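You operate a simulated robot arm through the tools that you are given. There is no shell and no other tool. Be economical: measure what you need, move in short steps, check, and stop when the job is done.

Carry out the task below with a simulated two-armed robot. There is one attempt and no reset: what you move stays moved.

## Task
Move the blue trainer's blown fuse to the small red bin.
Fine: switch off and pull the trainer's plug first; slide the fuse cover shut again; leave the trainer's switches, dial and link. Set down upright: cream fuse. Where these are worked on the way, their far stop is far enough and under half their travel is too little: fuse cover.

It is judged by the outcome, as a careful person would: the job done as asked, and still so three seconds after it is handed in. It fails if anything else is knocked over, pushed out of place, dropped, spilled or broken. A push-on lid holds only when it is set on centred and level and pressed home; a screw cap is set on level and turned clockwise until tight.

## Robot
Two 7-joint arms with fingered hands on one trunk that stands fixed in place. Base frame: the origin is at the foot of the trunk, x ahead of it, y to its left, z up; the work surface is at about z = 0.8. Units: m, degrees, N and s.
The left shoulder is at [0.183, 0.125, 1.126], the right one opposite. With the tool pointing down near the work surface each hand reaches from about 0.1 to 0.94 m from the base axis, measured 20 degrees to its own side. Payload 3.7 kg a hand.
Tool frame (each hand has its own): the origin (TCP) lies between the finger pads and is the grasp point; the fingertips stand 0.025 m ahead of it; z points along the fingers, y is the line along which they close. Largest opening 0.088 m; the body of the gripper starts 0.029 m behind the TCP. The gripper is a hand of 5 fingers: y runs from the thumb to the fingers, the wrist lies at [-0.013, -0.097, -0.162] in the tool frame, and closing takes about 1.5 s.
Orientation is told as [roll, pitch, yaw] about the base's x, y, z axes, in that order, counted from this pose: with the fingers straight down and the wrist toward the robot, the tool's x, y and z point along [0, 1, 0], [1, 0, 0] and [0, 0, -1] of the base frame.

## Interface
- The arms move only by the tool apply_moves. It takes "left_series", "right_series" or both (then of equal length, played together; a hand with none holds still); each is a list of rows, each a list of 3 entries, a list of its own where there are three numbers: the shift along the base's x, y, z in m, then the turn, a rotation vector about the base's x, y, z in degrees, then the gripper command, from -1 (shut) to 1 (fully open), values between in proportion. In form: [[[dx, dy, dz], [ax, ay, az], hand], ...]. A call has 1 to 12 rows; each row shifts and turns the commanded pose from where the row before left it. Each row takes 0.2 s and may step no farther than 0.05 m and 8.6 degrees from the row before; otherwise, or with a gripper value out of range, the whole call is refused. A pose out of reach is approached as far as the arm can. The call stops where the force on the tool passes 60 N (or 10 N more than at its start, if that is more) or the arm is blocked; 0.2 s more then pass. The fingers move at their own pace (about 0.045 m/s each) and stop on an object; they squeeze with about 22 N. The grip force told is the motor's: it shows also when the fingers shut on nothing. Time passes only in rows, and 0.2 s behind the last, so rows that do not move let the fingers close. The reply holds the time, the measured pose of the TCP, the force on the tool along the base axes, the opening and the grip force, in the units named above and with some noise, with the torque about the TCP (base axes, N m) and any sound that the robot's microphone picked up.
- Cameras (640 x 400 px; columns grow to the right, rows downward): "scene" is now at [0.2949, -0.0049, 1.265]; the picture's right is [-0.05, -1.00, 0.00], its down [-0.54, 0.03, -0.84] and it looks along [0.84, -0.04, -0.54] (base axes); focal length 214 px, centre (320, 200). "left" rides on the left gripper at [-0.059, -0.079, -0.105] in its tool frame; the picture's right is [-0.73, -0.32, 0.61], its down [0.62, -0.68, 0.38] and it looks along [0.29, 0.66, 0.70] (tool axes); focal length 234 px, centre (320, 200). "right" rides on the right gripper at [0.059, -0.079, -0.105] in its tool frame; the picture's right is [-0.73, 0.32, -0.61], its down [-0.62, -0.68, 0.38] and it looks along [-0.29, 0.66, 0.70] (tool axes); focal length 234 px, centre (320, 200). There is no depth. A picture from a camera that has moved, and an enlarged one, comes with that camera's place and axes in the base frame and with its lens.
- camera(camera): a new picture of that camera. No time passes.
- move_column(by): slides the trunk up (or, below 0, down) by that many m; the arms and the scene camera ride with it, the base frame stays. It gives what a move gives, with no picture.
- set_grasp(shape, hand): the hand has 5 fingers and takes this shape, open, in about a second: jaw (thumb against the fingers, like two jaws); tri (thumb and two fingers); tip (a fingertip pinch); poke (one finger out to press); point (the index stretched); flat (the hand flat); cup (the hand cupped); fist (a fist). The gripper value then closes the fingers along that shape, each until it touches; the sizes above hold for jaw. It gives what a move gives, with no picture.
- pan_tilt(pan, tilt): turns the head with the scene camera to pan (to the left, within 80 degrees either way) and tilt (down, from -29 to 69), counted from straight ahead of the robot. It gives what a move gives.
- enlarge(camera, box): a new picture of the part [left, top, right, bottom] of that camera's present view, enlarged. No time passes.
- hand_in(): hands the job in; it is judged then, once.

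Work in short steps. Places have to be worked out from the pictures, the camera data and where the tool is seen: move nearer, look again, correct. Check each grasp and each placing, and mend what went wrong. You have 120 turns and 86 pictures in all, those below and enlarged ones among them. Open the grippers and draw the arms clear of the work before you hand the job in, unless the task says otherwise; then end with one line.

The tools are called after "Emit:" as a command line: name --argument value ..., lists and objects as JSON in quotes. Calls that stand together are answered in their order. apply_moves: Moves the arms, as the interface text tells. Its arguments: {"type":"object","properties":{"left_series":{"type":"array","items":{"type":"array"}},"right_series":{"type":"array","items":{"type":"array"}}},"required":[]} The other tools are called the same way: move_column (by) slides the trunk up or down; set_grasp (shape, hand) gives the hand a shape; pan_tilt (pan, tilt) turns the head that bears the scene camera; camera (camera) takes a picture; enlarge (camera, box) takes an enlarged picture of a part of a camera's view; hand_in () hands the job in.

At the start:

```text
clock: 0.0
left_eef_pos: [0.52, 0.2091, 1.1607]
left_tcp_rot: [0.0, 0.1, 0.0]
left_contact_force: [-0.8, -0.3, -0.2]
left_ft_torque: [-0.03, 0.01, 0.0]
left_gripper_width: 0.0876
left_gripper_force: 0.1
left_shape: jaw
right_eef_pos: [0.5684, -0.2486, 1.1435]
right_tcp_rot: [-0.1, 0.0, 0.0]
right_contact_force: [0.5, 0.3, 1.2]
right_ft_torque: [-0.01, -0.01, 0.01]
right_gripper_width: 0.0876
right_gripper_force: 0.2
right_shape: jaw
trunk travel left (down, up): [-0.15, 0.265]
head pan, tilt: [-3.0, 33.0]
```

scene: 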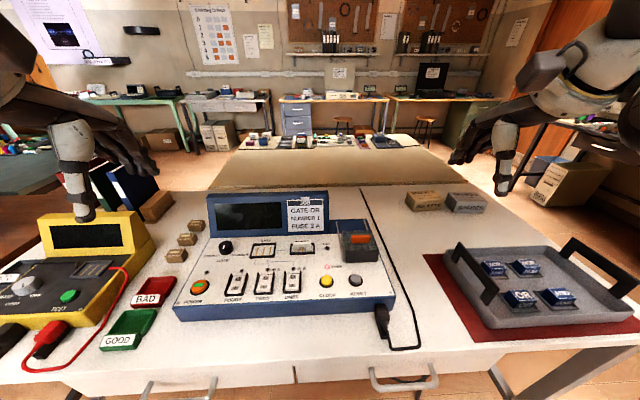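
right: 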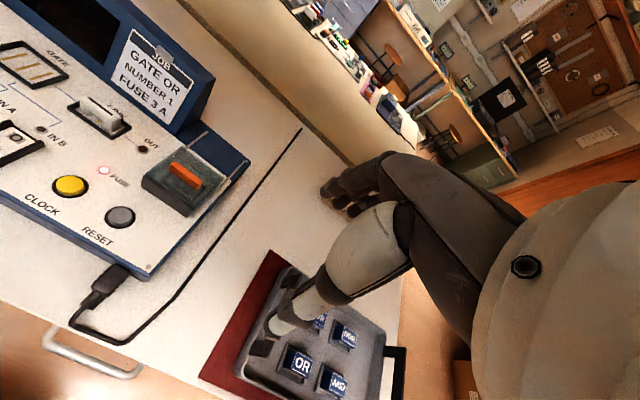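
left: 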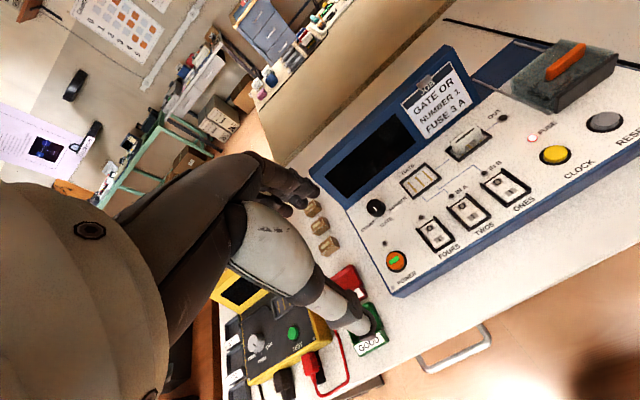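

I'll begin by looking closely at the trainer, its fuse cover, plug and the bins.

Emit:
enlarge --camera "scene" --box '[300, 180, 460, 360]'

Emit:
enlarge --camera "scene" --box '[0, 180, 240, 360]'

Emit:
enlarge --camera "right" --box '[40, 120, 280, 360]'

```text
2.22 times, centred on (380, 270) of scene
camera zoom: at [0.2949, -0.0049, 1.265], right [-0.05, -1.0, 0.0], down [-0.54, 0.03, -0.84], along [0.84, -0.04, -0.54], focal length 477 px, centre (187, 44)
```

zoom: 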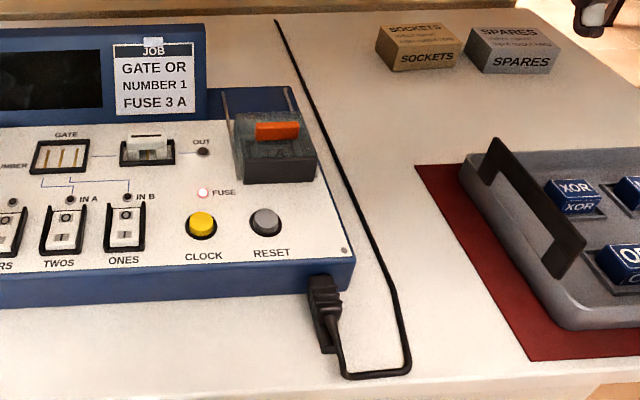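

```text
2.22 times, centred on (120, 270) of scene
camera zoom: at [0.2949, -0.0049, 1.265], right [-0.05, -1.0, 0.0], down [-0.54, 0.03, -0.84], along [0.84, -0.04, -0.54], focal length 477 px, centre (764, 44)
```

zoom: 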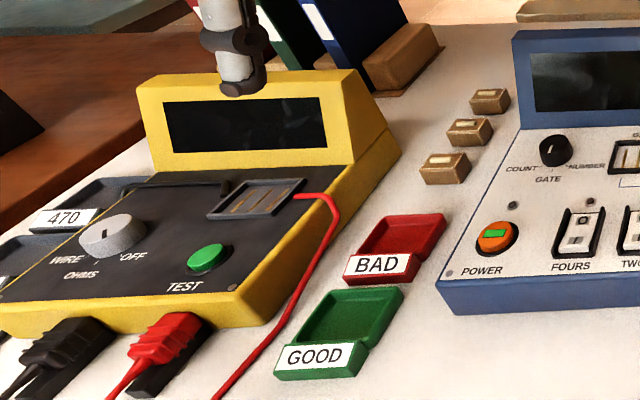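

```text
1.67 times, centred on (160, 240) of right
camera zoom: at [0.4903, -0.1899, 1.2491], right [0.32, -0.73, 0.61], down [-0.68, -0.62, -0.38], along [0.66, -0.29, -0.7], focal length 390 px, centre (587, 133)
```

zoom: 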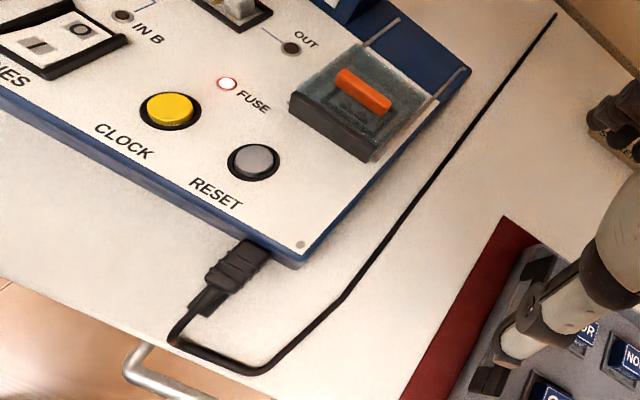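

The power button is at about (0.59, 0.24), the plug at about (0.525, -0.145) and the BAD bin at about (0.62, 0.37). I'll shape the left hand to poke and bring it nearer the power button, tilting the head for a better view.

Emit:
set_grasp --hand "left" --shape "poke"

Emit:
pan_tilt --pan 0 --tilt 48

Emit:
camera --camera "left"

Emit:
camera --camera "scene"

```text
clock: 0.9
left_eef_pos: [0.519, 0.208, 1.1601]
left_tcp_rot: [-0.1, 0.0, 0.0]
left_contact_force: [0.1, 0.6, 0.2]
left_ft_torque: [-0.01, 0.01, 0.0]
left_gripper_width: 0.0001
left_gripper_force: 0.1
left_shape: poke
right_eef_pos: [0.5691, -0.2487, 1.1437]
right_tcp_rot: [0.0, 0.0, 0.0]
right_contact_force: [0.2, -0.6, 0.4]
right_ft_torque: [0.0, 0.01, 0.01]
right_gripper_width: 0.0877
right_gripper_force: 0.1
right_shape: jaw
trunk travel left (down, up): [-0.15, 0.265]
head pan, tilt: [-3.0, 33.0]
```

```text
clock: 1.7
left_eef_pos: [0.5198, 0.2077, 1.1605]
left_tcp_rot: [0.1, 0.0, -0.1]
left_contact_force: [-0.5, -0.3, -0.2]
left_ft_torque: [-0.02, 0.01, 0.02]
left_gripper_width: 0.0
left_gripper_force: 0.2
left_shape: poke
right_eef_pos: [0.568, -0.2478, 1.1427]
right_tcp_rot: [0.0, 0.0, -0.1]
right_contact_force: [0.6, 0.7, 0.2]
right_ft_torque: [0.01, 0.0, -0.02]
right_gripper_width: 0.0879
right_gripper_force: 0.1
right_shape: jaw
trunk travel left (down, up): [-0.15, 0.265]
head pan, tilt: [0.0, 48.0]
```

```text
79 pictures are left
camera left: at [0.439, 0.1517, 1.2653], right [-0.32, -0.73, -0.61], down [-0.68, 0.62, -0.38], along [0.66, 0.29, -0.7], focal length 234 px, centre (320, 200)
```

left: 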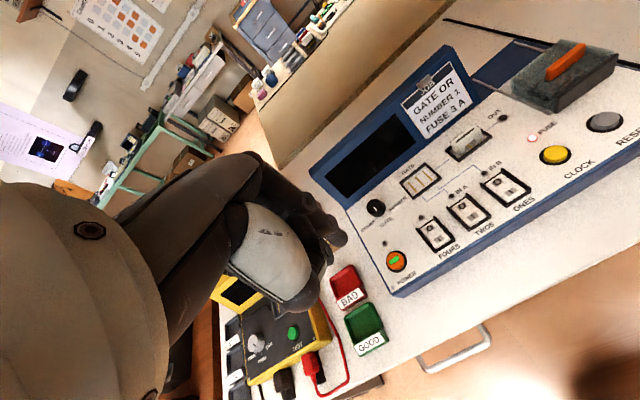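

```text
78 pictures are left
camera scene: at [0.2847, -0.0002, 1.2429], right [0.0, -1.0, 0.0], down [-0.74, 0.0, -0.67], along [0.67, 0.0, -0.74], focal length 214 px, centre (320, 200)
```

scene: 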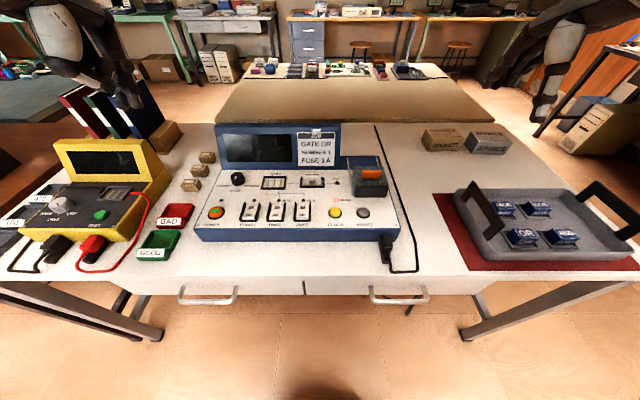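

I'll zoom on the left hand to see where the poking fingertip is.

Emit:
enlarge --camera "left" --box '[200, 140, 440, 320]'

Emit:
enlarge --camera "scene" --box '[30, 0, 190, 120]'

```text
2.22 times, centred on (320, 230) of left
camera zoom: at [0.439, 0.1517, 1.2653], right [-0.32, -0.73, -0.61], down [-0.68, 0.62, -0.38], along [0.66, 0.29, -0.7], focal length 520 px, centre (320, 133)
```

zoom: 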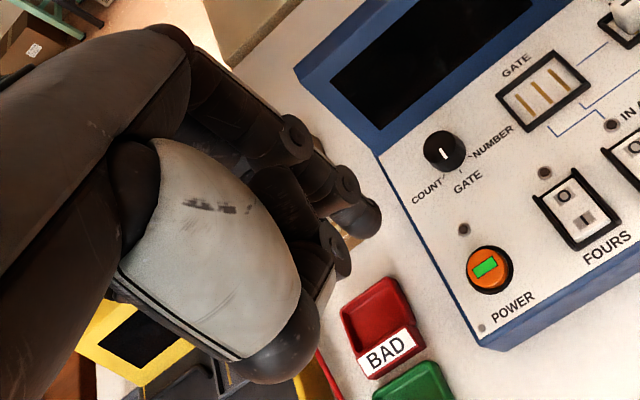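

```text
3.33 times, centred on (110, 60) of scene
camera zoom: at [0.2847, -0.0002, 1.2429], right [0.0, -1.0, 0.0], down [-0.74, 0.0, -0.67], along [0.67, 0.0, -0.74], focal length 715 px, centre (1020, 667)
```

zoom: 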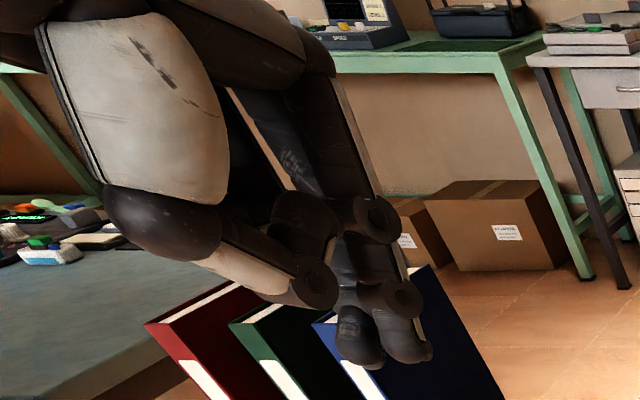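

The poke tip is close to the tool axis, about 0.025 m ahead of the TCP. I'll move the left hand over the power button and stop about 4 cm above it.

Emit:
apply_moves --left_series '[[[0.012, 0.005, -0.04], [0, 0, 0], 1], [[0.012, 0.005, -0.04], [0, 0, 0], 1], [[0.012, 0.005, -0.04], [0, 0, 0], 1], [[0.012, 0.005, -0.04], [0, 0, 0], 1], [[0.012, 0.005, -0.04], [0, 0, 0], 1], [[0.012, 0.005, -0.035], [0, 0, 0], 1]]'

Emit:
camera --camera "left"

Emit:
enlarge --camera "scene" --box '[140, 130, 300, 270]'

```text
clock: 3.1
left_eef_pos: [0.5906, 0.2389, 0.9223]
left_tcp_rot: [0.0, 0.0, -0.1]
left_contact_force: [1.0, 0.3, -0.8]
left_ft_torque: [0.0, -0.03, 0.0]
left_gripper_width: 0.0001
left_gripper_force: 0.0
left_shape: poke
right_eef_pos: [0.5693, -0.2483, 1.1432]
right_tcp_rot: [0.0, 0.1, 0.0]
right_contact_force: [0.2, -0.7, 0.5]
right_ft_torque: [-0.03, -0.03, 0.03]
right_gripper_width: 0.0872
right_gripper_force: 0.1
right_shape: jaw
trunk travel left (down, up): [-0.15, 0.265]
head pan, tilt: [0.0, 48.0]
```

```text
75 pictures are left
camera left: at [0.51, 0.1811, 1.0273], right [-0.32, -0.73, -0.61], down [-0.68, 0.62, -0.38], along [0.66, 0.29, -0.7], focal length 234 px, centre (320, 200)
```

left: 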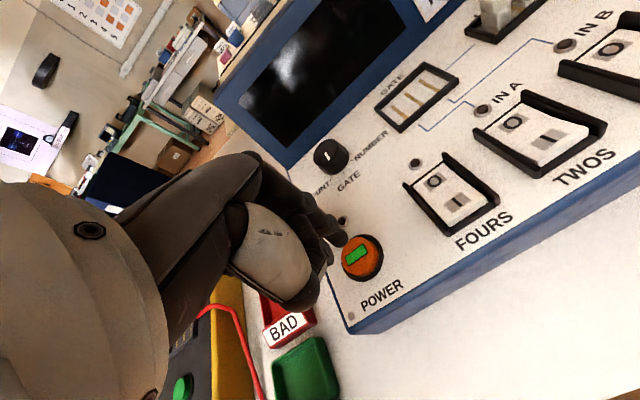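

```text
2.86 times, centred on (220, 200) of scene
camera zoom: at [0.2851, 0.0, 1.2427], right [0.0, -1.0, 0.0], down [-0.74, 0.0, -0.67], along [0.67, 0.0, -0.74], focal length 613 px, centre (606, 200)
```

zoom: 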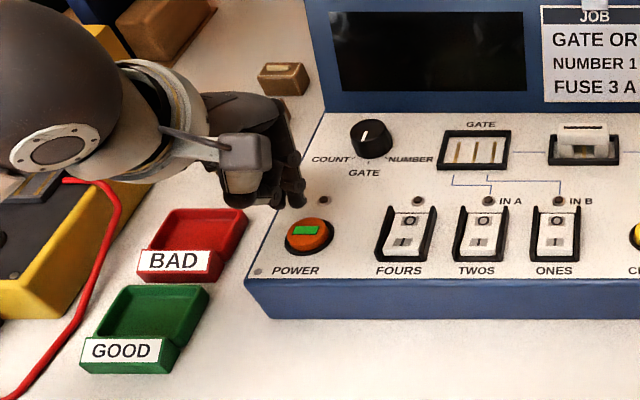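

The button is at about (0.593, 0.238, 0.858), and the fingertip appears slightly to the -y side. I'll zoom in on the fingertip to check.

Emit:
enlarge --camera "scene" --box '[195, 165, 235, 195]'

Emit:
enlarge --camera "left" --box '[290, 180, 410, 290]'

```text
13.33 times, centred on (215, 180) of scene
camera zoom: at [0.2851, 0.0, 1.2427], right [0.0, -1.0, 0.0], down [-0.74, 0.0, -0.67], along [0.67, 0.0, -0.74], focal length 2860 px, centre (1720, 467)
```

zoom: 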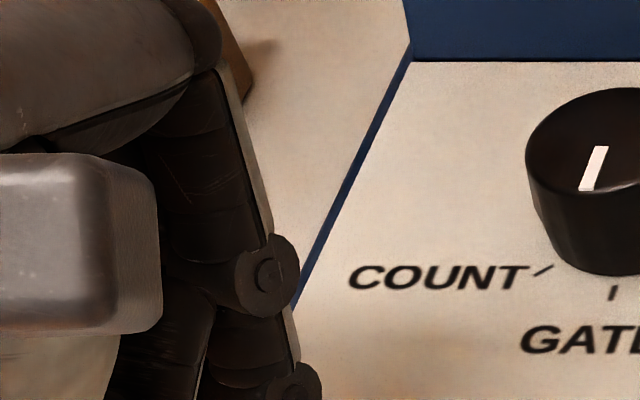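

```text
3.64 times, centred on (350, 235) of left
camera zoom: at [0.51, 0.1811, 1.0273], right [-0.32, -0.73, -0.61], down [-0.68, 0.62, -0.38], along [0.66, 0.29, -0.7], focal length 852 px, centre (211, 73)
```

zoom: 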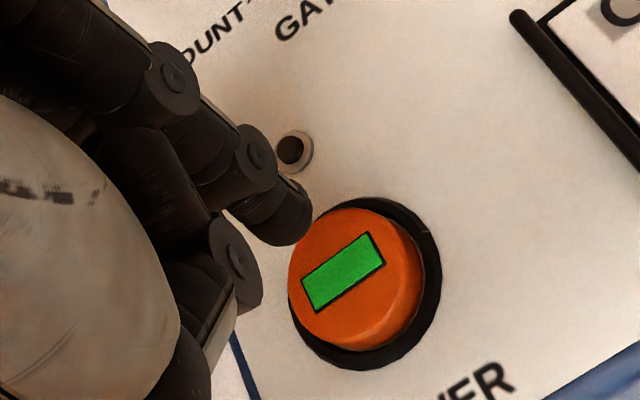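

The tip is at about (0.590, 0.232, 0.897). I'll shift it +6 mm in y and +2 mm in x, then descend until it's just above the button.

Emit:
apply_moves --left_series '[[[0.002, 0.006, -0.012], [0, 0, 0], 1], [[0, 0, -0.012], [0, 0, 0], 1], [[0, 0, -0.01], [0, 0, 0], 1]]'

Emit:
enlarge --camera "left" --box '[290, 180, 410, 290]'

Emit:
enlarge --camera "scene" --box '[185, 180, 245, 230]'

```text
clock: 3.9
left_eef_pos: [0.5939, 0.2454, 0.8902]
left_tcp_rot: [0.0, 0.0, 0.0]
left_contact_force: [0.6, -0.4, -0.5]
left_ft_torque: [0.0, -0.03, 0.03]
left_gripper_width: 0.0
left_gripper_force: 0.0
left_shape: poke
right_eef_pos: [0.5688, -0.2491, 1.1445]
right_tcp_rot: [0.1, 0.0, 0.1]
right_contact_force: [-0.3, 0.7, -0.5]
right_ft_torque: [-0.01, -0.01, -0.01]
right_gripper_width: 0.0877
right_gripper_force: 0.0
right_shape: jaw
trunk travel left (down, up): [-0.15, 0.265]
head pan, tilt: [0.0, 48.0]
```

```text
3.64 times, centred on (350, 235) of left
camera zoom: at [0.5131, 0.188, 0.9953], right [-0.32, -0.73, -0.61], down [-0.68, 0.62, -0.38], along [0.66, 0.29, -0.7], focal length 852 px, centre (211, 73)
```

zoom: 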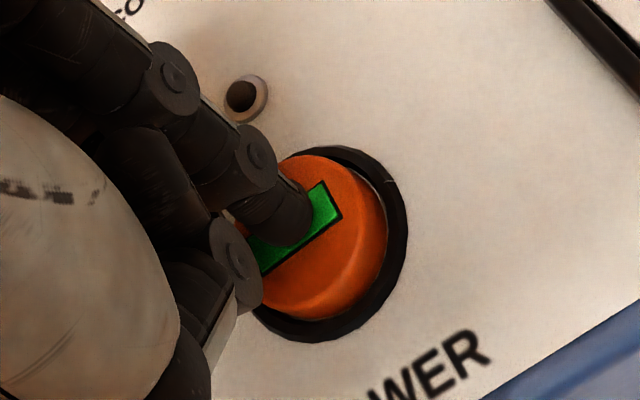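

```text
8.00 times, centred on (215, 205) of scene
camera zoom: at [0.2849, -0.0001, 1.2428], right [0.0, -1.0, 0.0], down [-0.74, 0.0, -0.67], along [0.67, 0.0, -0.74], focal length 1716 px, centre (1160, 160)
```

zoom: 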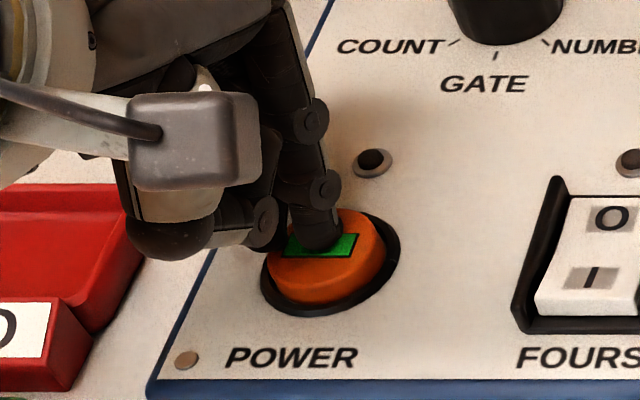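

The tip is right over the button. I'll press down in small steps.

Emit:
apply_moves --left_series '[[[0, 0, -0.003], [0, 0, 0], 1], [[0, 0, -0.003], [0, 0, 0], 1], [[0, 0, -0.003], [0, 0, 0], 1]]'

Emit:
enlarge --camera "scene" --box '[185, 180, 405, 240]'

```text
clock: 4.7
left_eef_pos: [0.5941, 0.2452, 0.8832]
left_tcp_rot: [0.1, -0.1, 0.1]
left_contact_force: [2.4, -0.3, 8.4]
left_ft_torque: [0.02, -0.04, 0.0]
left_gripper_width: 0.0
left_gripper_force: 0.0
left_shape: poke
right_eef_pos: [0.5685, -0.2477, 1.1434]
right_tcp_rot: [0.0, -0.2, 0.0]
right_contact_force: [-0.5, -0.3, 0.6]
right_ft_torque: [-0.02, -0.02, -0.02]
right_gripper_width: 0.0876
right_gripper_force: 0.1
right_shape: jaw
trunk travel left (down, up): [-0.15, 0.265]
head pan, tilt: [0.0, 48.0]
heard: click
```

```text
2.91 times, centred on (295, 210) of scene
camera zoom: at [0.284, -0.0005, 1.2432], right [0.0, -1.0, 0.0], down [-0.74, 0.0, -0.67], along [0.67, 0.0, -0.74], focal length 624 px, centre (393, 171)
```

zoom: 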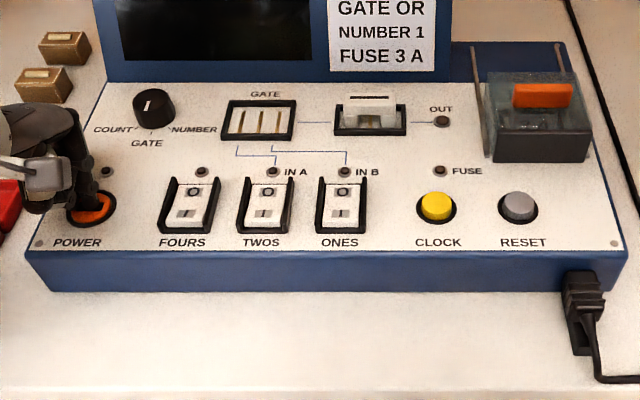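

There was a click and the FUSE lamp went dark, so the power is off. I'll withdraw the left hand and bring the right hand over the plug, turned 90° so its fingers close along y.

Emit:
apply_moves --left_series '[[[0, 0, 0.02], [0, 0, 0], 1], [[0, 0, 0.02], [0, 0, 0], 1], [[0, 0, 0.03], [0, 0, 0], 1], [[-0.01, 0.01, 0.03], [0, 0, 0], 1], [[-0.01, 0.01, 0.03], [0, 0, 0], 1], [[-0.01, 0.01, 0.03], [0, 0, 0], 1], [[-0.01, 0.01, 0.03], [0, 0, 0], 1], [[-0.01, 0.01, 0.03], [0, 0, 0], 1], [[-0.01, 0.01, 0.03], [0, 0, 0], 1], [[-0.01, 0.01, 0.0], [0, 0, 0], 1], [[-0.01, 0.01, 0.0], [0, 0, 0], 1]]' --right_series '[[[-0.0048, 0.0094, -0.0145], [0, 0, 8.18], 1], [[-0.0048, 0.0094, -0.0145], [0, 0, 8.18], 1], [[-0.0048, 0.0094, -0.0145], [0, 0, 8.18], 1], [[-0.0048, 0.0094, -0.0145], [0, 0, 8.18], 1], [[-0.0048, 0.0094, -0.0145], [0, 0, 8.18], 1], [[-0.0048, 0.0094, -0.0145], [0, 0, 8.18], 1], [[-0.0048, 0.0094, -0.0145], [0, 0, 8.18], 1], [[-0.0048, 0.0094, -0.0145], [0, 0, 8.18], 1], [[-0.0048, 0.0094, -0.0145], [0, 0, 8.18], 1], [[-0.0048, 0.0094, -0.0145], [0, 0, 8.18], 1], [[-0.0048, 0.0094, -0.0145], [0, 0, 8.18], 1]]'

Emit:
camera --camera "right"

Emit:
camera --camera "scene"

```text
clock: 7.1
left_eef_pos: [0.5116, 0.3239, 1.1335]
left_tcp_rot: [0.1, -0.1, 0.1]
left_contact_force: [0.2, 1.2, 0.8]
left_ft_torque: [0.06, -0.01, 0.02]
left_gripper_width: 0.0
left_gripper_force: 0.0
left_shape: poke
right_eef_pos: [0.463, -0.1849, 1.0818]
right_tcp_rot: [0.2, 0.8, 66.4]
right_contact_force: [0.0, -0.2, 0.1]
right_ft_torque: [0.04, 0.0, 0.0]
right_gripper_width: 0.0878
right_gripper_force: 0.0
right_shape: jaw
right hand out of reach, approached as far as the arm can: row 7, 8, 9, 10, 11
trunk travel left (down, up): [-0.15, 0.265]
head pan, tilt: [0.0, 48.0]
```

```text
68 pictures are left
camera right: at [0.3792, -0.2333, 1.1882], right [0.8, 0.01, 0.6], down [0.3, -0.88, -0.38], along [0.52, 0.48, -0.71], focal length 234 px, centre (320, 200)
```

right: 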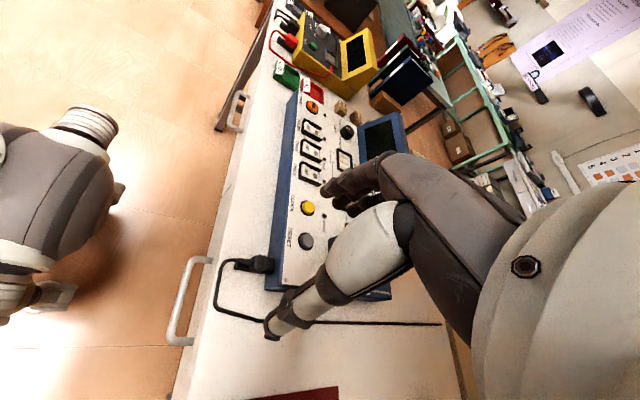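

```text
67 pictures are left
camera scene: at [0.2836, -0.0018, 1.2433], right [0.0, -1.0, 0.0], down [-0.74, 0.0, -0.67], along [0.67, 0.0, -0.74], focal length 214 px, centre (320, 200)
```

scene: 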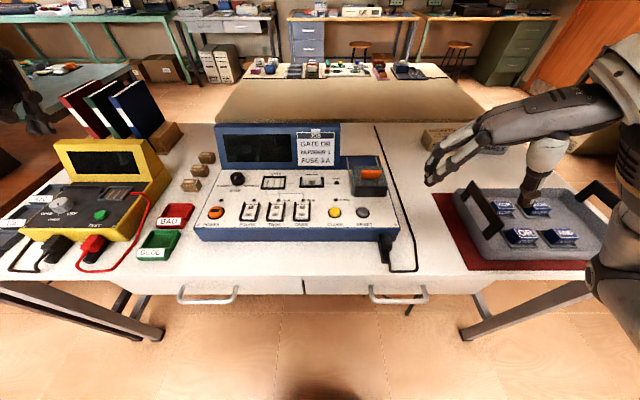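

The right arm is too folded for that wrist side. The left hand crossing over with yaw -90 should be more natural for the plug, so I'll set it to jaw, swing the right arm back out to its own side and bring the left across.

Emit:
set_grasp --hand "left" --shape "jaw"

Emit:
apply_moves --left_series '[[[0, -0.03, 0], [0, 0, 0], 1], [[0, -0.03, 0], [0, 0, -8.18], 1], [[0, -0.035, 0], [0, 0, -8.18], 1], [[0, -0.035, -0.01], [0, 0, -8.18], 1], [[0, -0.035, -0.01], [0, 0, -8.18], 1], [[0, -0.035, -0.01], [0, 0, -8.18], 1], [[0, -0.035, -0.01], [0, 0, -8.18], 1], [[0, -0.035, -0.01], [0, 0, -8.18], 1], [[0, -0.035, -0.01], [0, 0, -8.18], 1], [[0, -0.035, -0.01], [0, 0, -8.18], 1], [[0, -0.035, -0.01], [0, 0, -8.18], 1], [[0, -0.035, -0.01], [0, 0, -8.18], 1]]' --right_series '[[[0.005, -0.02, 0], [0, 0, -6], 1], [[0.005, -0.02, 0], [0, 0, -6], 1], [[0.005, -0.02, 0], [0, 0, -6], 1], [[0.005, -0.02, 0], [0, 0, -6], 1], [[0.005, -0.02, 0], [0, 0, -6], 1], [[0.005, -0.02, 0], [0, 0, -6], 1], [[0.005, -0.02, 0], [0, 0, -6], 1], [[0.005, -0.02, 0], [0, 0, -6], 1], [[0.005, -0.02, 0], [0, 0, -6], 1], [[0.005, -0.02, 0], [0, 0, -6], 1], [[0.005, -0.02, 0], [0, 0, -6], 1], [[0, -0.01, 0], [0, 0, 0], 1]]'

Emit:
camera --camera "left"

Emit:
camera --camera "scene"

```text
clock: 8.0
left_eef_pos: [0.5128, 0.3252, 1.1328]
left_tcp_rot: [0.0, 0.0, 0.0]
left_contact_force: [-0.3, 0.4, -0.7]
left_ft_torque: [0.01, 0.0, -0.03]
left_gripper_width: 0.0879
left_gripper_force: 0.1
left_shape: jaw
right_eef_pos: [0.4654, -0.1836, 1.0826]
right_tcp_rot: [0.1, 0.9, 66.4]
right_contact_force: [-0.3, -0.1, -0.7]
right_ft_torque: [-0.02, 0.01, 0.0]
right_gripper_width: 0.0877
right_gripper_force: 0.1
right_shape: jaw
trunk travel left (down, up): [-0.15, 0.265]
head pan, tilt: [0.0, 48.0]
```

```text
clock: 10.6
left_eef_pos: [0.514, -0.0845, 1.0397]
left_tcp_rot: [0.1, -0.1, -90.1]
left_contact_force: [0.5, -0.5, -0.4]
left_ft_torque: [0.0, -0.01, -0.02]
left_gripper_width: 0.0878
left_gripper_force: 0.0
left_shape: jaw
right_eef_pos: [0.5179, -0.4171, 1.0827]
right_tcp_rot: [-0.5, 0.8, 1.1]
right_contact_force: [0.7, -0.4, -0.1]
right_ft_torque: [0.01, 0.01, -0.01]
right_gripper_width: 0.088
right_gripper_force: 0.0
right_shape: jaw
trunk travel left (down, up): [-0.15, 0.265]
head pan, tilt: [0.0, 48.0]
```

```text
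66 pictures are left
camera left: at [0.4533, -0.0041, 1.1452], right [-0.73, 0.33, -0.61], down [0.63, 0.68, -0.38], along [0.29, -0.66, -0.7], focal length 234 px, centre (320, 200)
```

left: 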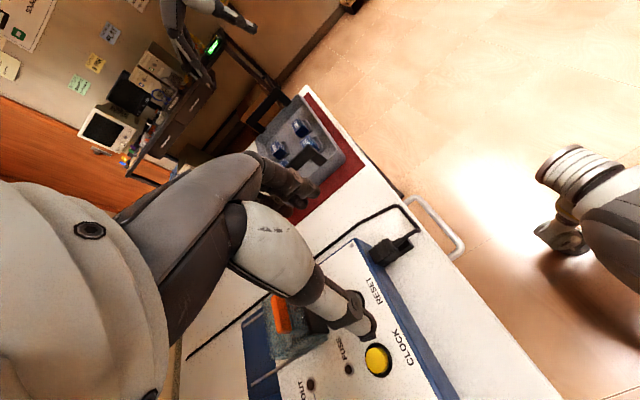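

```text
65 pictures are left
camera scene: at [0.285, -0.0006, 1.2427], right [0.0, -1.0, 0.0], down [-0.74, 0.0, -0.67], along [0.67, 0.0, -0.74], focal length 214 px, centre (320, 200)
```

scene: 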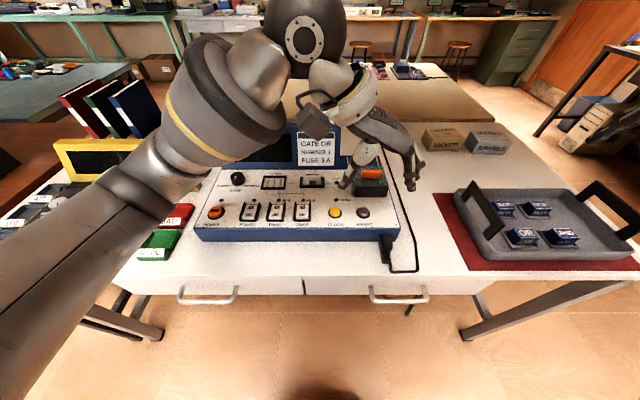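

The left hand reaches this orientation. I'll zoom on the plug from both cameras to locate it.

Emit:
enlarge --camera "left" --box '[310, 190, 450, 290]'

Emit:
enlarge --camera "scene" --box '[345, 210, 435, 280]'

```text
4.00 times, centred on (380, 240) of left
camera zoom: at [0.4533, -0.0041, 1.1452], right [-0.73, 0.33, -0.61], down [0.63, 0.68, -0.38], along [0.29, -0.66, -0.7], focal length 937 px, centre (80, 40)
```

zoom: 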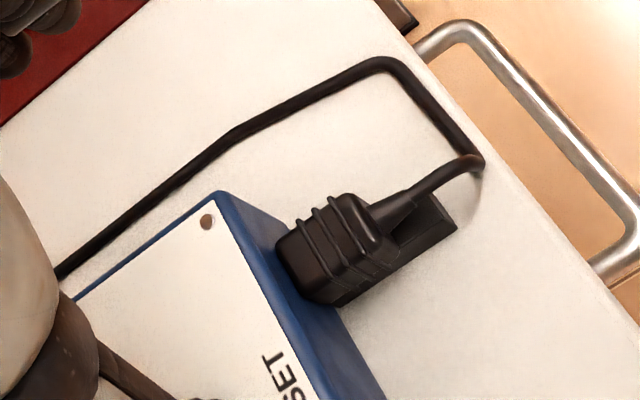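

```text
5.71 times, centred on (390, 245) of scene
camera zoom: at [0.285, -0.0006, 1.2427], right [0.0, -1.0, 0.0], down [-0.74, 0.0, -0.67], along [0.67, 0.0, -0.74], focal length 1226 px, centre (-80, -57)
```

zoom: 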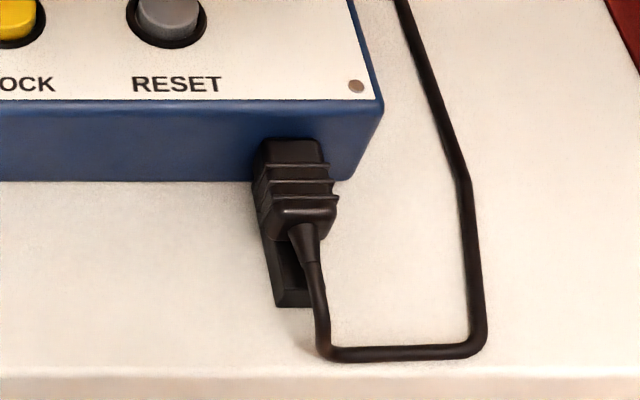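

The plug body is about 3 cm wide, centred near (0.53, -0.146) with its top at z≈0.83, and the trainer's front face is at x≈0.552. I'll move above it with a partly closed hand.

Emit:
apply_moves --left_series '[[[0.004, -0.0155, -0.03], [0, 0, 0], 0.6], [[0.003, -0.0155, -0.03], [0, 0, 0], 0.6], [[0.003, -0.0155, -0.04], [0, 0, 0], 0.6], [[0.003, -0.015, -0.04], [0, 0, 0], 0.6]]'

Emit:
enlarge --camera "left" --box '[220, 150, 460, 300]'

Emit:
enlarge --camera "scene" --box '[325, 170, 445, 280]'

```text
clock: 11.6
left_eef_pos: [0.529, -0.1465, 0.9011]
left_tcp_rot: [0.1, 0.0, -90.0]
left_contact_force: [-0.6, 0.2, 0.0]
left_ft_torque: [-0.03, -0.02, 0.03]
left_gripper_width: 0.0706
left_gripper_force: 0.0
left_shape: jaw
right_eef_pos: [0.5185, -0.4157, 1.0818]
right_tcp_rot: [-0.5, 0.8, 1.1]
right_contact_force: [0.1, -0.5, 0.2]
right_ft_torque: [0.04, -0.01, 0.02]
right_gripper_width: 0.0881
right_gripper_force: 0.1
right_shape: jaw
trunk travel left (down, up): [-0.15, 0.265]
head pan, tilt: [0.0, 48.0]
```

```text
2.67 times, centred on (340, 225) of left
camera zoom: at [0.4685, -0.066, 1.0056], right [-0.73, 0.32, -0.61], down [0.62, 0.68, -0.38], along [0.29, -0.66, -0.7], focal length 624 px, centre (267, 133)
```

zoom: 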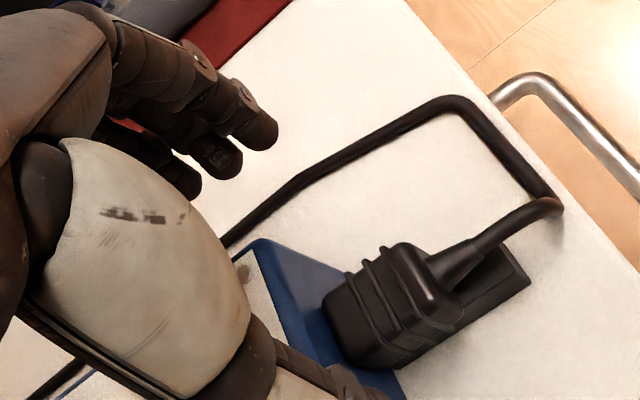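

```text
3.64 times, centred on (385, 225) of scene
camera zoom: at [0.2851, -0.0003, 1.2427], right [0.0, -1.0, 0.0], down [-0.74, 0.0, -0.67], along [0.67, 0.0, -0.74], focal length 780 px, centre (84, 109)
```

zoom: 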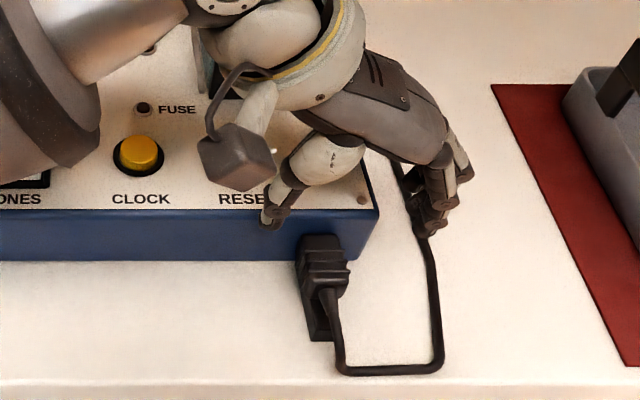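

In jaw shape the outer fingers extend past the trainer's front face and would hit it. I'll switch to a thumb-and-two-fingers shape and look again.

Emit:
set_grasp --hand "left" --shape "tri"

Emit:
enlarge --camera "left" --box '[220, 150, 460, 300]'

Emit:
enlarge --camera "scene" --box '[325, 170, 445, 280]'

```text
clock: 12.5
left_eef_pos: [0.5282, -0.146, 0.9023]
left_tcp_rot: [0.0, 0.0, -90.0]
left_contact_force: [0.4, -0.3, 0.0]
left_ft_torque: [0.0, -0.02, 0.01]
left_gripper_width: 0.0879
left_gripper_force: 0.0
left_shape: tri
right_eef_pos: [0.5184, -0.4161, 1.0838]
right_tcp_rot: [-0.6, 0.8, 1.1]
right_contact_force: [-0.2, -0.5, 0.7]
right_ft_torque: [-0.01, 0.02, 0.0]
right_gripper_width: 0.0879
right_gripper_force: 0.0
right_shape: jaw
trunk travel left (down, up): [-0.15, 0.265]
head pan, tilt: [0.0, 48.0]
```

```text
2.67 times, centred on (340, 225) of left
camera zoom: at [0.4682, -0.0657, 1.0066], right [-0.73, 0.32, -0.61], down [0.62, 0.68, -0.38], along [0.29, -0.66, -0.7], focal length 624 px, centre (267, 133)
```

zoom: 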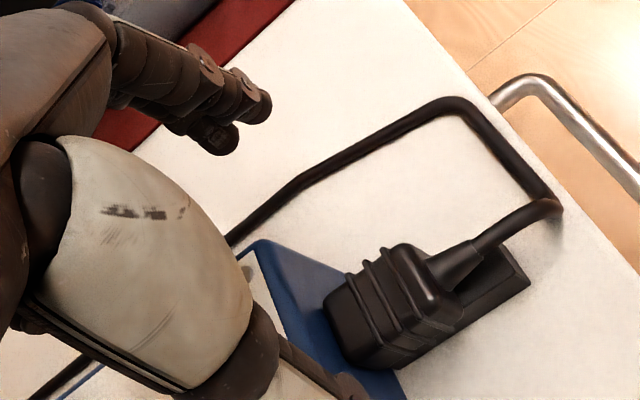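

```text
3.64 times, centred on (385, 225) of scene
camera zoom: at [0.2847, -0.0001, 1.2429], right [0.0, -1.0, 0.0], down [-0.74, 0.0, -0.67], along [0.67, 0.0, -0.74], focal length 780 px, centre (84, 109)
```

zoom: 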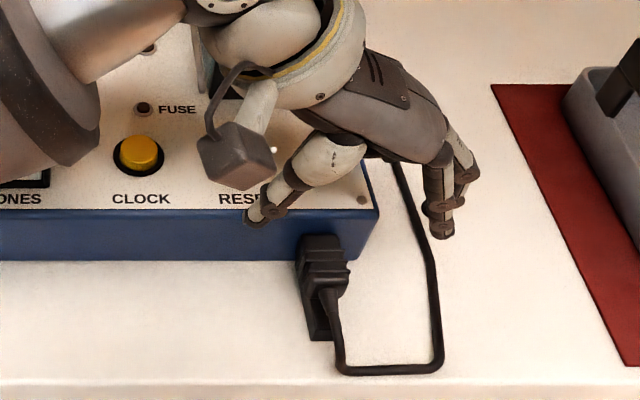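

Tri is better, but the curled fingers could touch the trainer top. I'll tilt the hand so it comes in from the front, fingers leaning toward the trainer, and raise the trunk for arm room.

Emit:
move_column --by 0.12

Emit:
apply_moves --left_series '[[[-0.003, 0, -0.01], [0, -7, 0], 0.6], [[-0.003, 0, -0.02], [0, -7, 0], 0.6], [[-0.003, 0, -0.02], [0, -7, 0], 0.6], [[-0.003, 0, -0.02], [0, -7, 0], 0.6], [[-0.003, 0, -0.02], [0, -7, 0], 0.6]]'

Emit:
enlarge --camera "left" --box '[220, 120, 460, 300]'

Emit:
camera --camera "scene"

```text
clock: 14.0
left_eef_pos: [0.5268, -0.1473, 1.022]
left_tcp_rot: [-0.1, 0.0, -90.1]
left_contact_force: [0.8, -0.4, 0.1]
left_ft_torque: [-0.01, 0.04, -0.01]
left_gripper_width: 0.0882
left_gripper_force: 0.0
left_shape: tri
right_eef_pos: [0.5197, -0.4159, 1.1997]
right_tcp_rot: [-0.5, 0.9, 1.1]
right_contact_force: [0.0, 0.2, -0.5]
right_ft_torque: [0.0, -0.01, 0.04]
right_gripper_width: 0.0881
right_gripper_force: 0.1
right_shape: jaw
trunk travel left (down, up): [-0.27, 0.145]
head pan, tilt: [0.0, 48.0]
```

```text
clock: 15.2
left_eef_pos: [0.5121, -0.1462, 0.9326]
left_tcp_rot: [35.2, -0.1, -90.0]
left_contact_force: [0.6, -0.5, -0.4]
left_ft_torque: [-0.02, -0.02, 0.01]
left_gripper_width: 0.0705
left_gripper_force: 0.2
left_shape: tri
right_eef_pos: [0.5181, -0.4143, 1.2013]
right_tcp_rot: [-0.5, 0.8, 1.1]
right_contact_force: [-0.1, -0.5, 0.3]
right_ft_torque: [0.01, -0.03, 0.02]
right_gripper_width: 0.0879
right_gripper_force: 0.0
right_shape: jaw
trunk travel left (down, up): [-0.27, 0.145]
head pan, tilt: [0.0, 48.0]
```

```text
2.22 times, centred on (340, 210) of left
camera zoom: at [0.4019, -0.0662, 0.9853], right [-0.24, 0.32, -0.91], down [0.73, 0.68, 0.05], along [0.64, -0.66, -0.4], focal length 520 px, centre (276, 178)
```

zoom: 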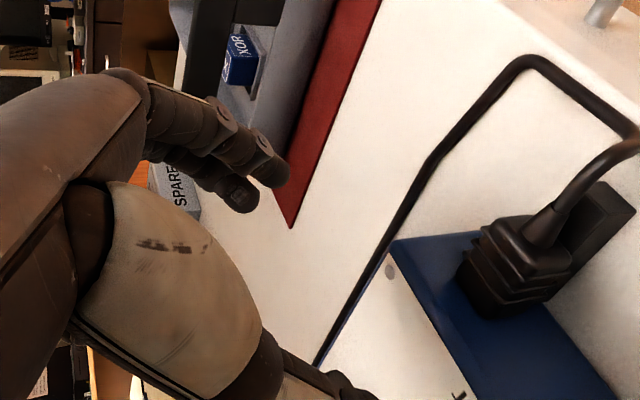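

```text
57 pictures are left
camera scene: at [0.1635, -0.0001, 1.3722], right [0.0, -1.0, 0.0], down [-0.74, 0.0, -0.67], along [0.67, 0.0, -0.74], focal length 214 px, centre (320, 200)
```

scene: 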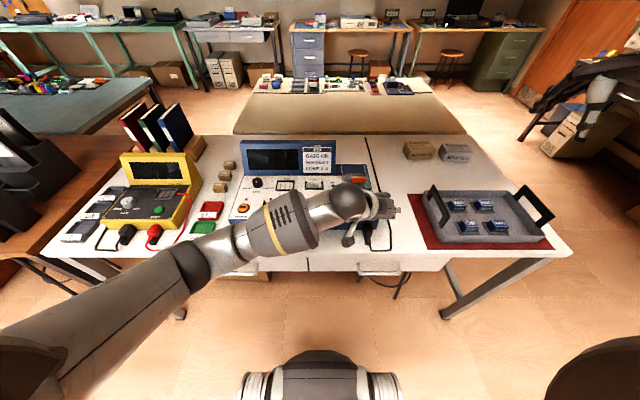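

The tilted pose is reached. I'll lower to just above the plug and check clearance.

Emit:
apply_moves --left_series '[[[0, 0, -0.03], [0, 0, 0], 0.6], [[0, 0, -0.03], [0, 0, 0], 0.6], [[0, 0, -0.015], [0, 0, 0], 0.6]]'

Emit:
enlarge --camera "left" --box '[260, 120, 460, 300]'

Emit:
enlarge --camera "scene" --box '[310, 170, 430, 280]'

```text
clock: 16.0
left_eef_pos: [0.513, -0.1465, 0.8566]
left_tcp_rot: [35.1, 0.0, -90.0]
left_contact_force: [0.6, 0.0, 0.7]
left_ft_torque: [0.01, 0.0, -0.02]
left_gripper_width: 0.0708
left_gripper_force: 0.2
left_shape: tri
right_eef_pos: [0.5179, -0.4151, 1.2023]
right_tcp_rot: [-0.6, 0.8, 1.0]
right_contact_force: [-0.4, -0.1, -0.6]
right_ft_torque: [-0.01, -0.03, 0.02]
right_gripper_width: 0.0881
right_gripper_force: 0.1
right_shape: jaw
trunk travel left (down, up): [-0.27, 0.145]
head pan, tilt: [0.0, 48.0]
```

```text
2.22 times, centred on (360, 210) of left
camera zoom: at [0.4011, -0.0656, 0.9097], right [-0.25, 0.32, -0.91], down [0.73, 0.68, 0.04], along [0.64, -0.66, -0.4], focal length 520 px, centre (231, 178)
```

zoom: 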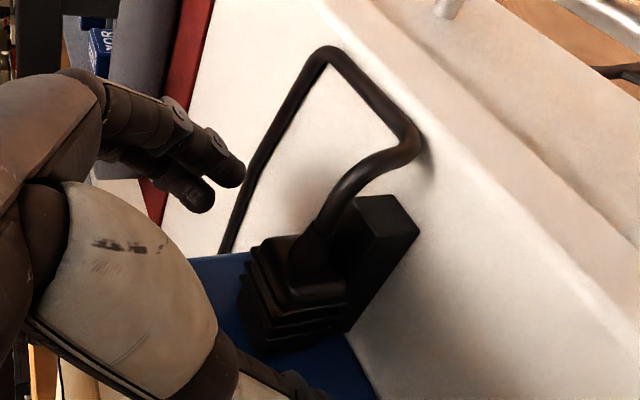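

```text
3.64 times, centred on (370, 225) of scene
camera zoom: at [0.1636, -0.0001, 1.3722], right [0.0, -1.0, 0.0], down [-0.74, 0.0, -0.67], along [0.67, 0.0, -0.74], focal length 780 px, centre (138, 109)
```

zoom: 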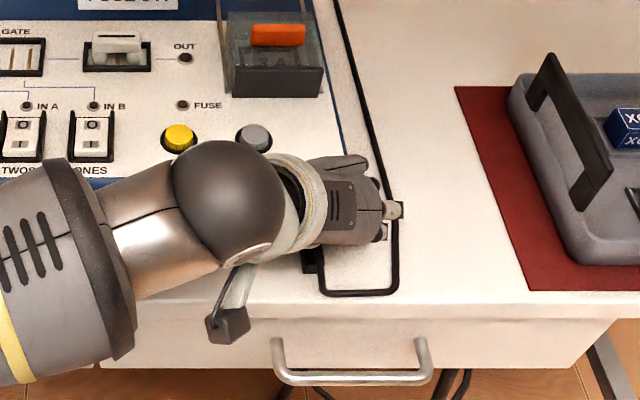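

The plug lies between the fingers. I'll descend the last 2.5 cm gently.

Emit:
apply_moves --left_series '[[[0.001, -0.001, -0.008], [0, 0, 0], 0.6], [[0, -0.001, -0.008], [0, 0, 0], 0.6], [[0, 0, -0.008], [0, 0, 0], 0.6]]'

Emit:
enlarge --camera "left" --box '[260, 120, 460, 300]'

```text
clock: 16.8
left_eef_pos: [0.5131, -0.1478, 0.8323]
left_tcp_rot: [35.0, 0.0, -90.0]
left_contact_force: [-0.4, 0.6, 0.1]
left_ft_torque: [0.0, 0.04, -0.03]
left_gripper_width: 0.0703
left_gripper_force: 0.1
left_shape: tri
right_eef_pos: [0.518, -0.4163, 1.2023]
right_tcp_rot: [-0.6, 0.8, 1.2]
right_contact_force: [-0.2, 1.0, 0.5]
right_ft_torque: [-0.01, 0.03, 0.0]
right_gripper_width: 0.0878
right_gripper_force: 0.0
right_shape: jaw
trunk travel left (down, up): [-0.27, 0.145]
head pan, tilt: [0.0, 48.0]
```

```text
2.22 times, centred on (360, 210) of left
camera zoom: at [0.4016, -0.0676, 0.8849], right [-0.25, 0.32, -0.91], down [0.73, 0.68, 0.04], along [0.64, -0.66, -0.4], focal length 520 px, centre (231, 178)
```

zoom: 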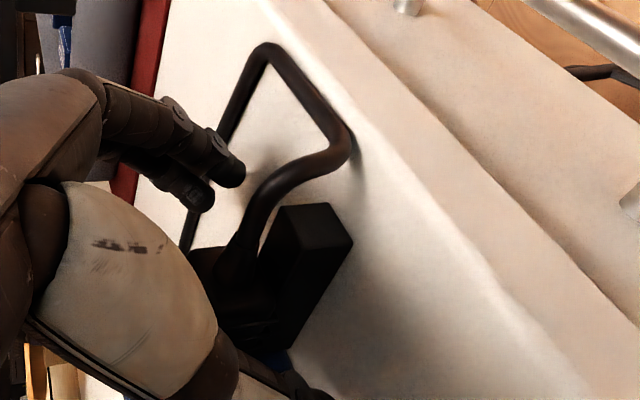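

There's no contact. I'll move 5 mm further forward for a better hold, then close on the plug.

Emit:
apply_moves --left_series '[[[0.005, 0, -0.001], [0, 0, 0], 0.6], [[0, 0, 0], [0, 0, 0], 0], [[0, 0, 0], [0, 0, 0], -1], [[0, 0, 0], [0, 0, 0], -1], [[0, 0, 0], [0, 0, 0], -1], [[0, 0, 0], [0, 0, 0], -1], [[0, 0, 0], [0, 0, 0], -1]]'

Emit:
enlarge --camera "left" --box '[260, 120, 460, 300]'

```text
clock: 18.4
left_eef_pos: [0.518, -0.1488, 0.8323]
left_tcp_rot: [34.9, 0.0, -90.1]
left_contact_force: [0.5, 0.6, -3.8]
left_ft_torque: [0.03, -0.06, 0.02]
left_gripper_width: 0.0172
left_gripper_force: 21.9
left_shape: tri
right_eef_pos: [0.5192, -0.4152, 1.201]
right_tcp_rot: [-0.7, 0.8, 1.2]
right_contact_force: [-0.5, 0.1, -0.3]
right_ft_torque: [0.01, -0.01, 0.0]
right_gripper_width: 0.0874
right_gripper_force: 0.1
right_shape: jaw
trunk travel left (down, up): [-0.27, 0.145]
head pan, tilt: [0.0, 48.0]
```

```text
2.22 times, centred on (360, 210) of left
camera zoom: at [0.4071, -0.0678, 0.8838], right [-0.25, 0.32, -0.91], down [0.73, 0.68, 0.04], along [0.64, -0.66, -0.4], focal length 520 px, centre (231, 178)
```

zoom: 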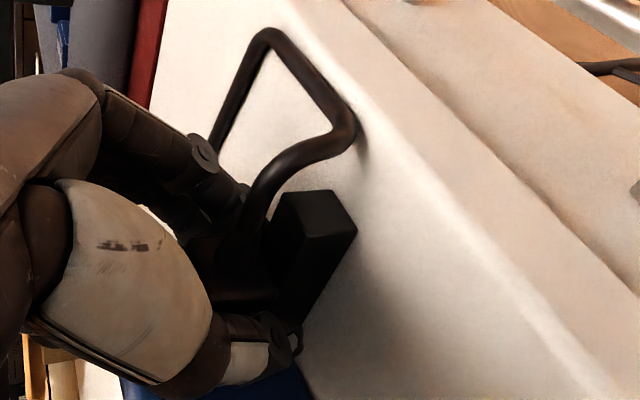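

The hand closed on something 1.7 cm wide at full force, probably the plug's body. I'll pull toward -x in small steps.

Emit:
apply_moves --left_series '[[[-0.006, 0, 0], [0, 0, 0], -1], [[-0.006, 0, 0], [0, 0, 0], -1], [[-0.006, 0, 0], [0, 0, 0], -1]]'

Emit:
enlarge --camera "left" --box '[260, 120, 460, 300]'

Emit:
enlarge --camera "scene" --box '[310, 170, 430, 280]'

```text
clock: 19.2
left_eef_pos: [0.4991, -0.1475, 0.8315]
left_tcp_rot: [35.0, 0.0, -90.1]
left_contact_force: [0.5, 1.6, -3.6]
left_ft_torque: [0.07, 0.0, 0.03]
left_gripper_width: 0.0172
left_gripper_force: 21.7
left_shape: tri
right_eef_pos: [0.5192, -0.4158, 1.2017]
right_tcp_rot: [-0.7, 0.8, 1.1]
right_contact_force: [0.5, 0.1, -0.3]
right_ft_torque: [0.02, 0.0, -0.05]
right_gripper_width: 0.0883
right_gripper_force: 0.0
right_shape: jaw
trunk travel left (down, up): [-0.27, 0.145]
head pan, tilt: [0.0, 48.0]
```

```text
2.22 times, centred on (360, 210) of left
camera zoom: at [0.389, -0.0678, 0.884], right [-0.25, 0.32, -0.91], down [0.73, 0.68, 0.04], along [0.64, -0.66, -0.4], focal length 520 px, centre (231, 178)
```

zoom: 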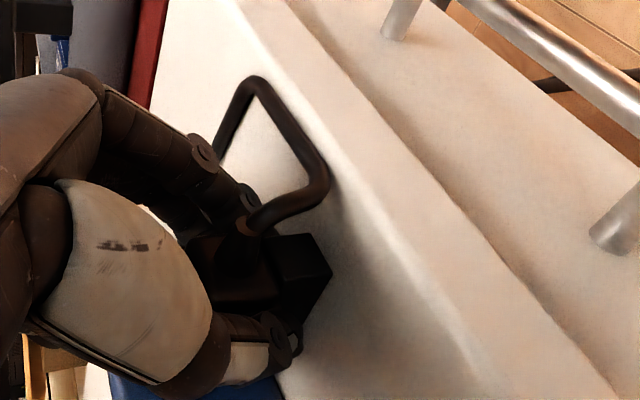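

```text
3.64 times, centred on (370, 225) of scene
camera zoom: at [0.1639, -0.0001, 1.3722], right [0.0, -1.0, 0.0], down [-0.74, 0.0, -0.67], along [0.67, 0.0, -0.74], focal length 780 px, centre (138, 109)
```

zoom: 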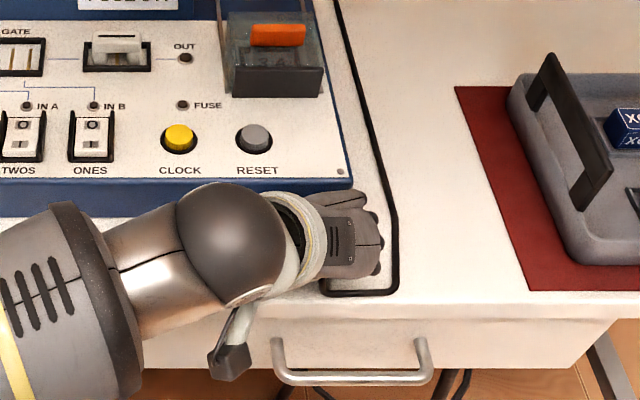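

The plug has slid about 19 mm out with the trainer unmoved. I'll pull a little further to be sure it is fully out.

Emit:
apply_moves --left_series '[[[-0.005, 0, 0], [0, 0, 0], -1], [[-0.005, 0, 0], [0, 0, 0], -1]]'

Emit:
enlarge --camera "left" --box '[260, 120, 460, 300]'

```text
clock: 19.8
left_eef_pos: [0.4936, -0.1475, 0.8315]
left_tcp_rot: [35.1, 0.1, -89.8]
left_contact_force: [23.1, -5.0, -11.2]
left_ft_torque: [-0.13, -0.25, 0.0]
left_gripper_width: 0.0159
left_gripper_force: 21.8
left_shape: tri
right_eef_pos: [0.5209, -0.417, 1.1994]
right_tcp_rot: [-0.5, 0.9, 1.1]
right_contact_force: [-0.3, -0.3, -0.3]
right_ft_torque: [0.0, 0.03, -0.01]
right_gripper_width: 0.0879
right_gripper_force: 0.1
right_shape: jaw
trunk travel left (down, up): [-0.27, 0.145]
head pan, tilt: [0.0, 48.0]
```

```text
2.22 times, centred on (360, 210) of left
camera zoom: at [0.383, -0.0672, 0.884], right [-0.25, 0.32, -0.91], down [0.73, 0.68, 0.05], along [0.64, -0.65, -0.4], focal length 520 px, centre (231, 178)
```

zoom: 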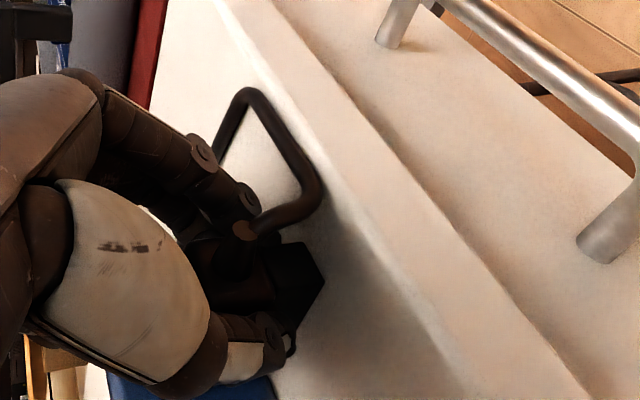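

The force rose to 23 N, so the plug is at its end stop and fully out. I'll release, lift straight up and check it.

Emit:
apply_moves --left_series '[[[0.002, 0, 0], [0, 0, 0], -0.5], [[0, 0, 0], [0, 0, 0], 0.5], [[0, 0, 0], [0, 0, 0], 0.7], [[0, 0, 0], [0, 0, 0], 0.7], [[0, 0, 0.015], [0, 0, 0], 0.7], [[0, 0, 0.03], [0, 0, 0], 0.7], [[0, 0, 0.04], [0, 0, 0], 0.7], [[0, 0.01, 0.04], [0, 0, 0], 0.7], [[0, 0.04, 0.02], [0, 0, 0], 0.7], [[0, 0.04, 0.02], [0, 0, 0], 0.7], [[0, 0.04, 0.02], [0, 0, 0], 0.7], [[0, 0.04, 0.02], [0, 0, 0], 0.7]]'

Emit:
camera --camera "scene"

Emit:
enlarge --camera "scene" --box '[310, 140, 430, 260]'

```text
clock: 22.4
left_eef_pos: [0.4921, 0.0213, 1.0385]
left_tcp_rot: [35.1, 0.0, -90.0]
left_contact_force: [0.1, 0.2, 0.1]
left_ft_torque: [0.03, 0.03, 0.01]
left_gripper_width: 0.0748
left_gripper_force: 0.0
left_shape: tri
right_eef_pos: [0.5179, -0.4151, 1.2028]
right_tcp_rot: [-0.6, 0.6, 1.1]
right_contact_force: [0.2, -0.6, -0.5]
right_ft_torque: [-0.01, 0.01, 0.0]
right_gripper_width: 0.0881
right_gripper_force: 0.0
right_shape: jaw
trunk travel left (down, up): [-0.27, 0.145]
head pan, tilt: [0.0, 48.0]
```

```text
49 pictures are left
camera scene: at [0.1631, 0.0004, 1.3723], right [0.0, -1.0, 0.0], down [-0.74, 0.0, -0.67], along [0.67, 0.0, -0.74], focal length 214 px, centre (320, 200)
```

scene: 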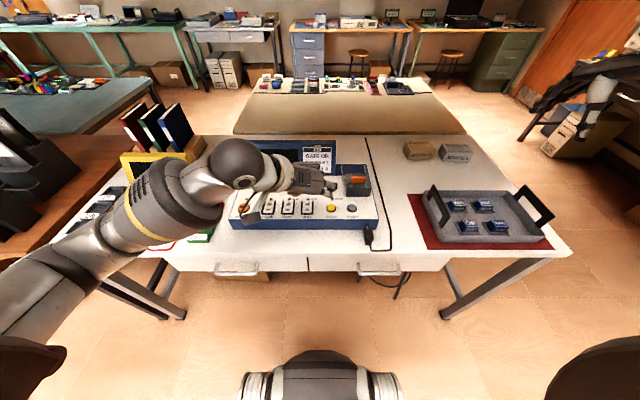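

```text
3.33 times, centred on (370, 200) of scene
camera zoom: at [0.1631, 0.0004, 1.3723], right [0.0, -1.0, 0.0], down [-0.74, 0.0, -0.67], along [0.67, 0.0, -0.74], focal length 715 px, centre (153, 200)
```

zoom: 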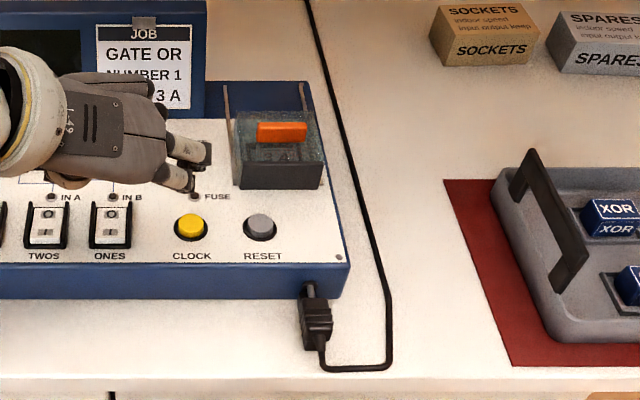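

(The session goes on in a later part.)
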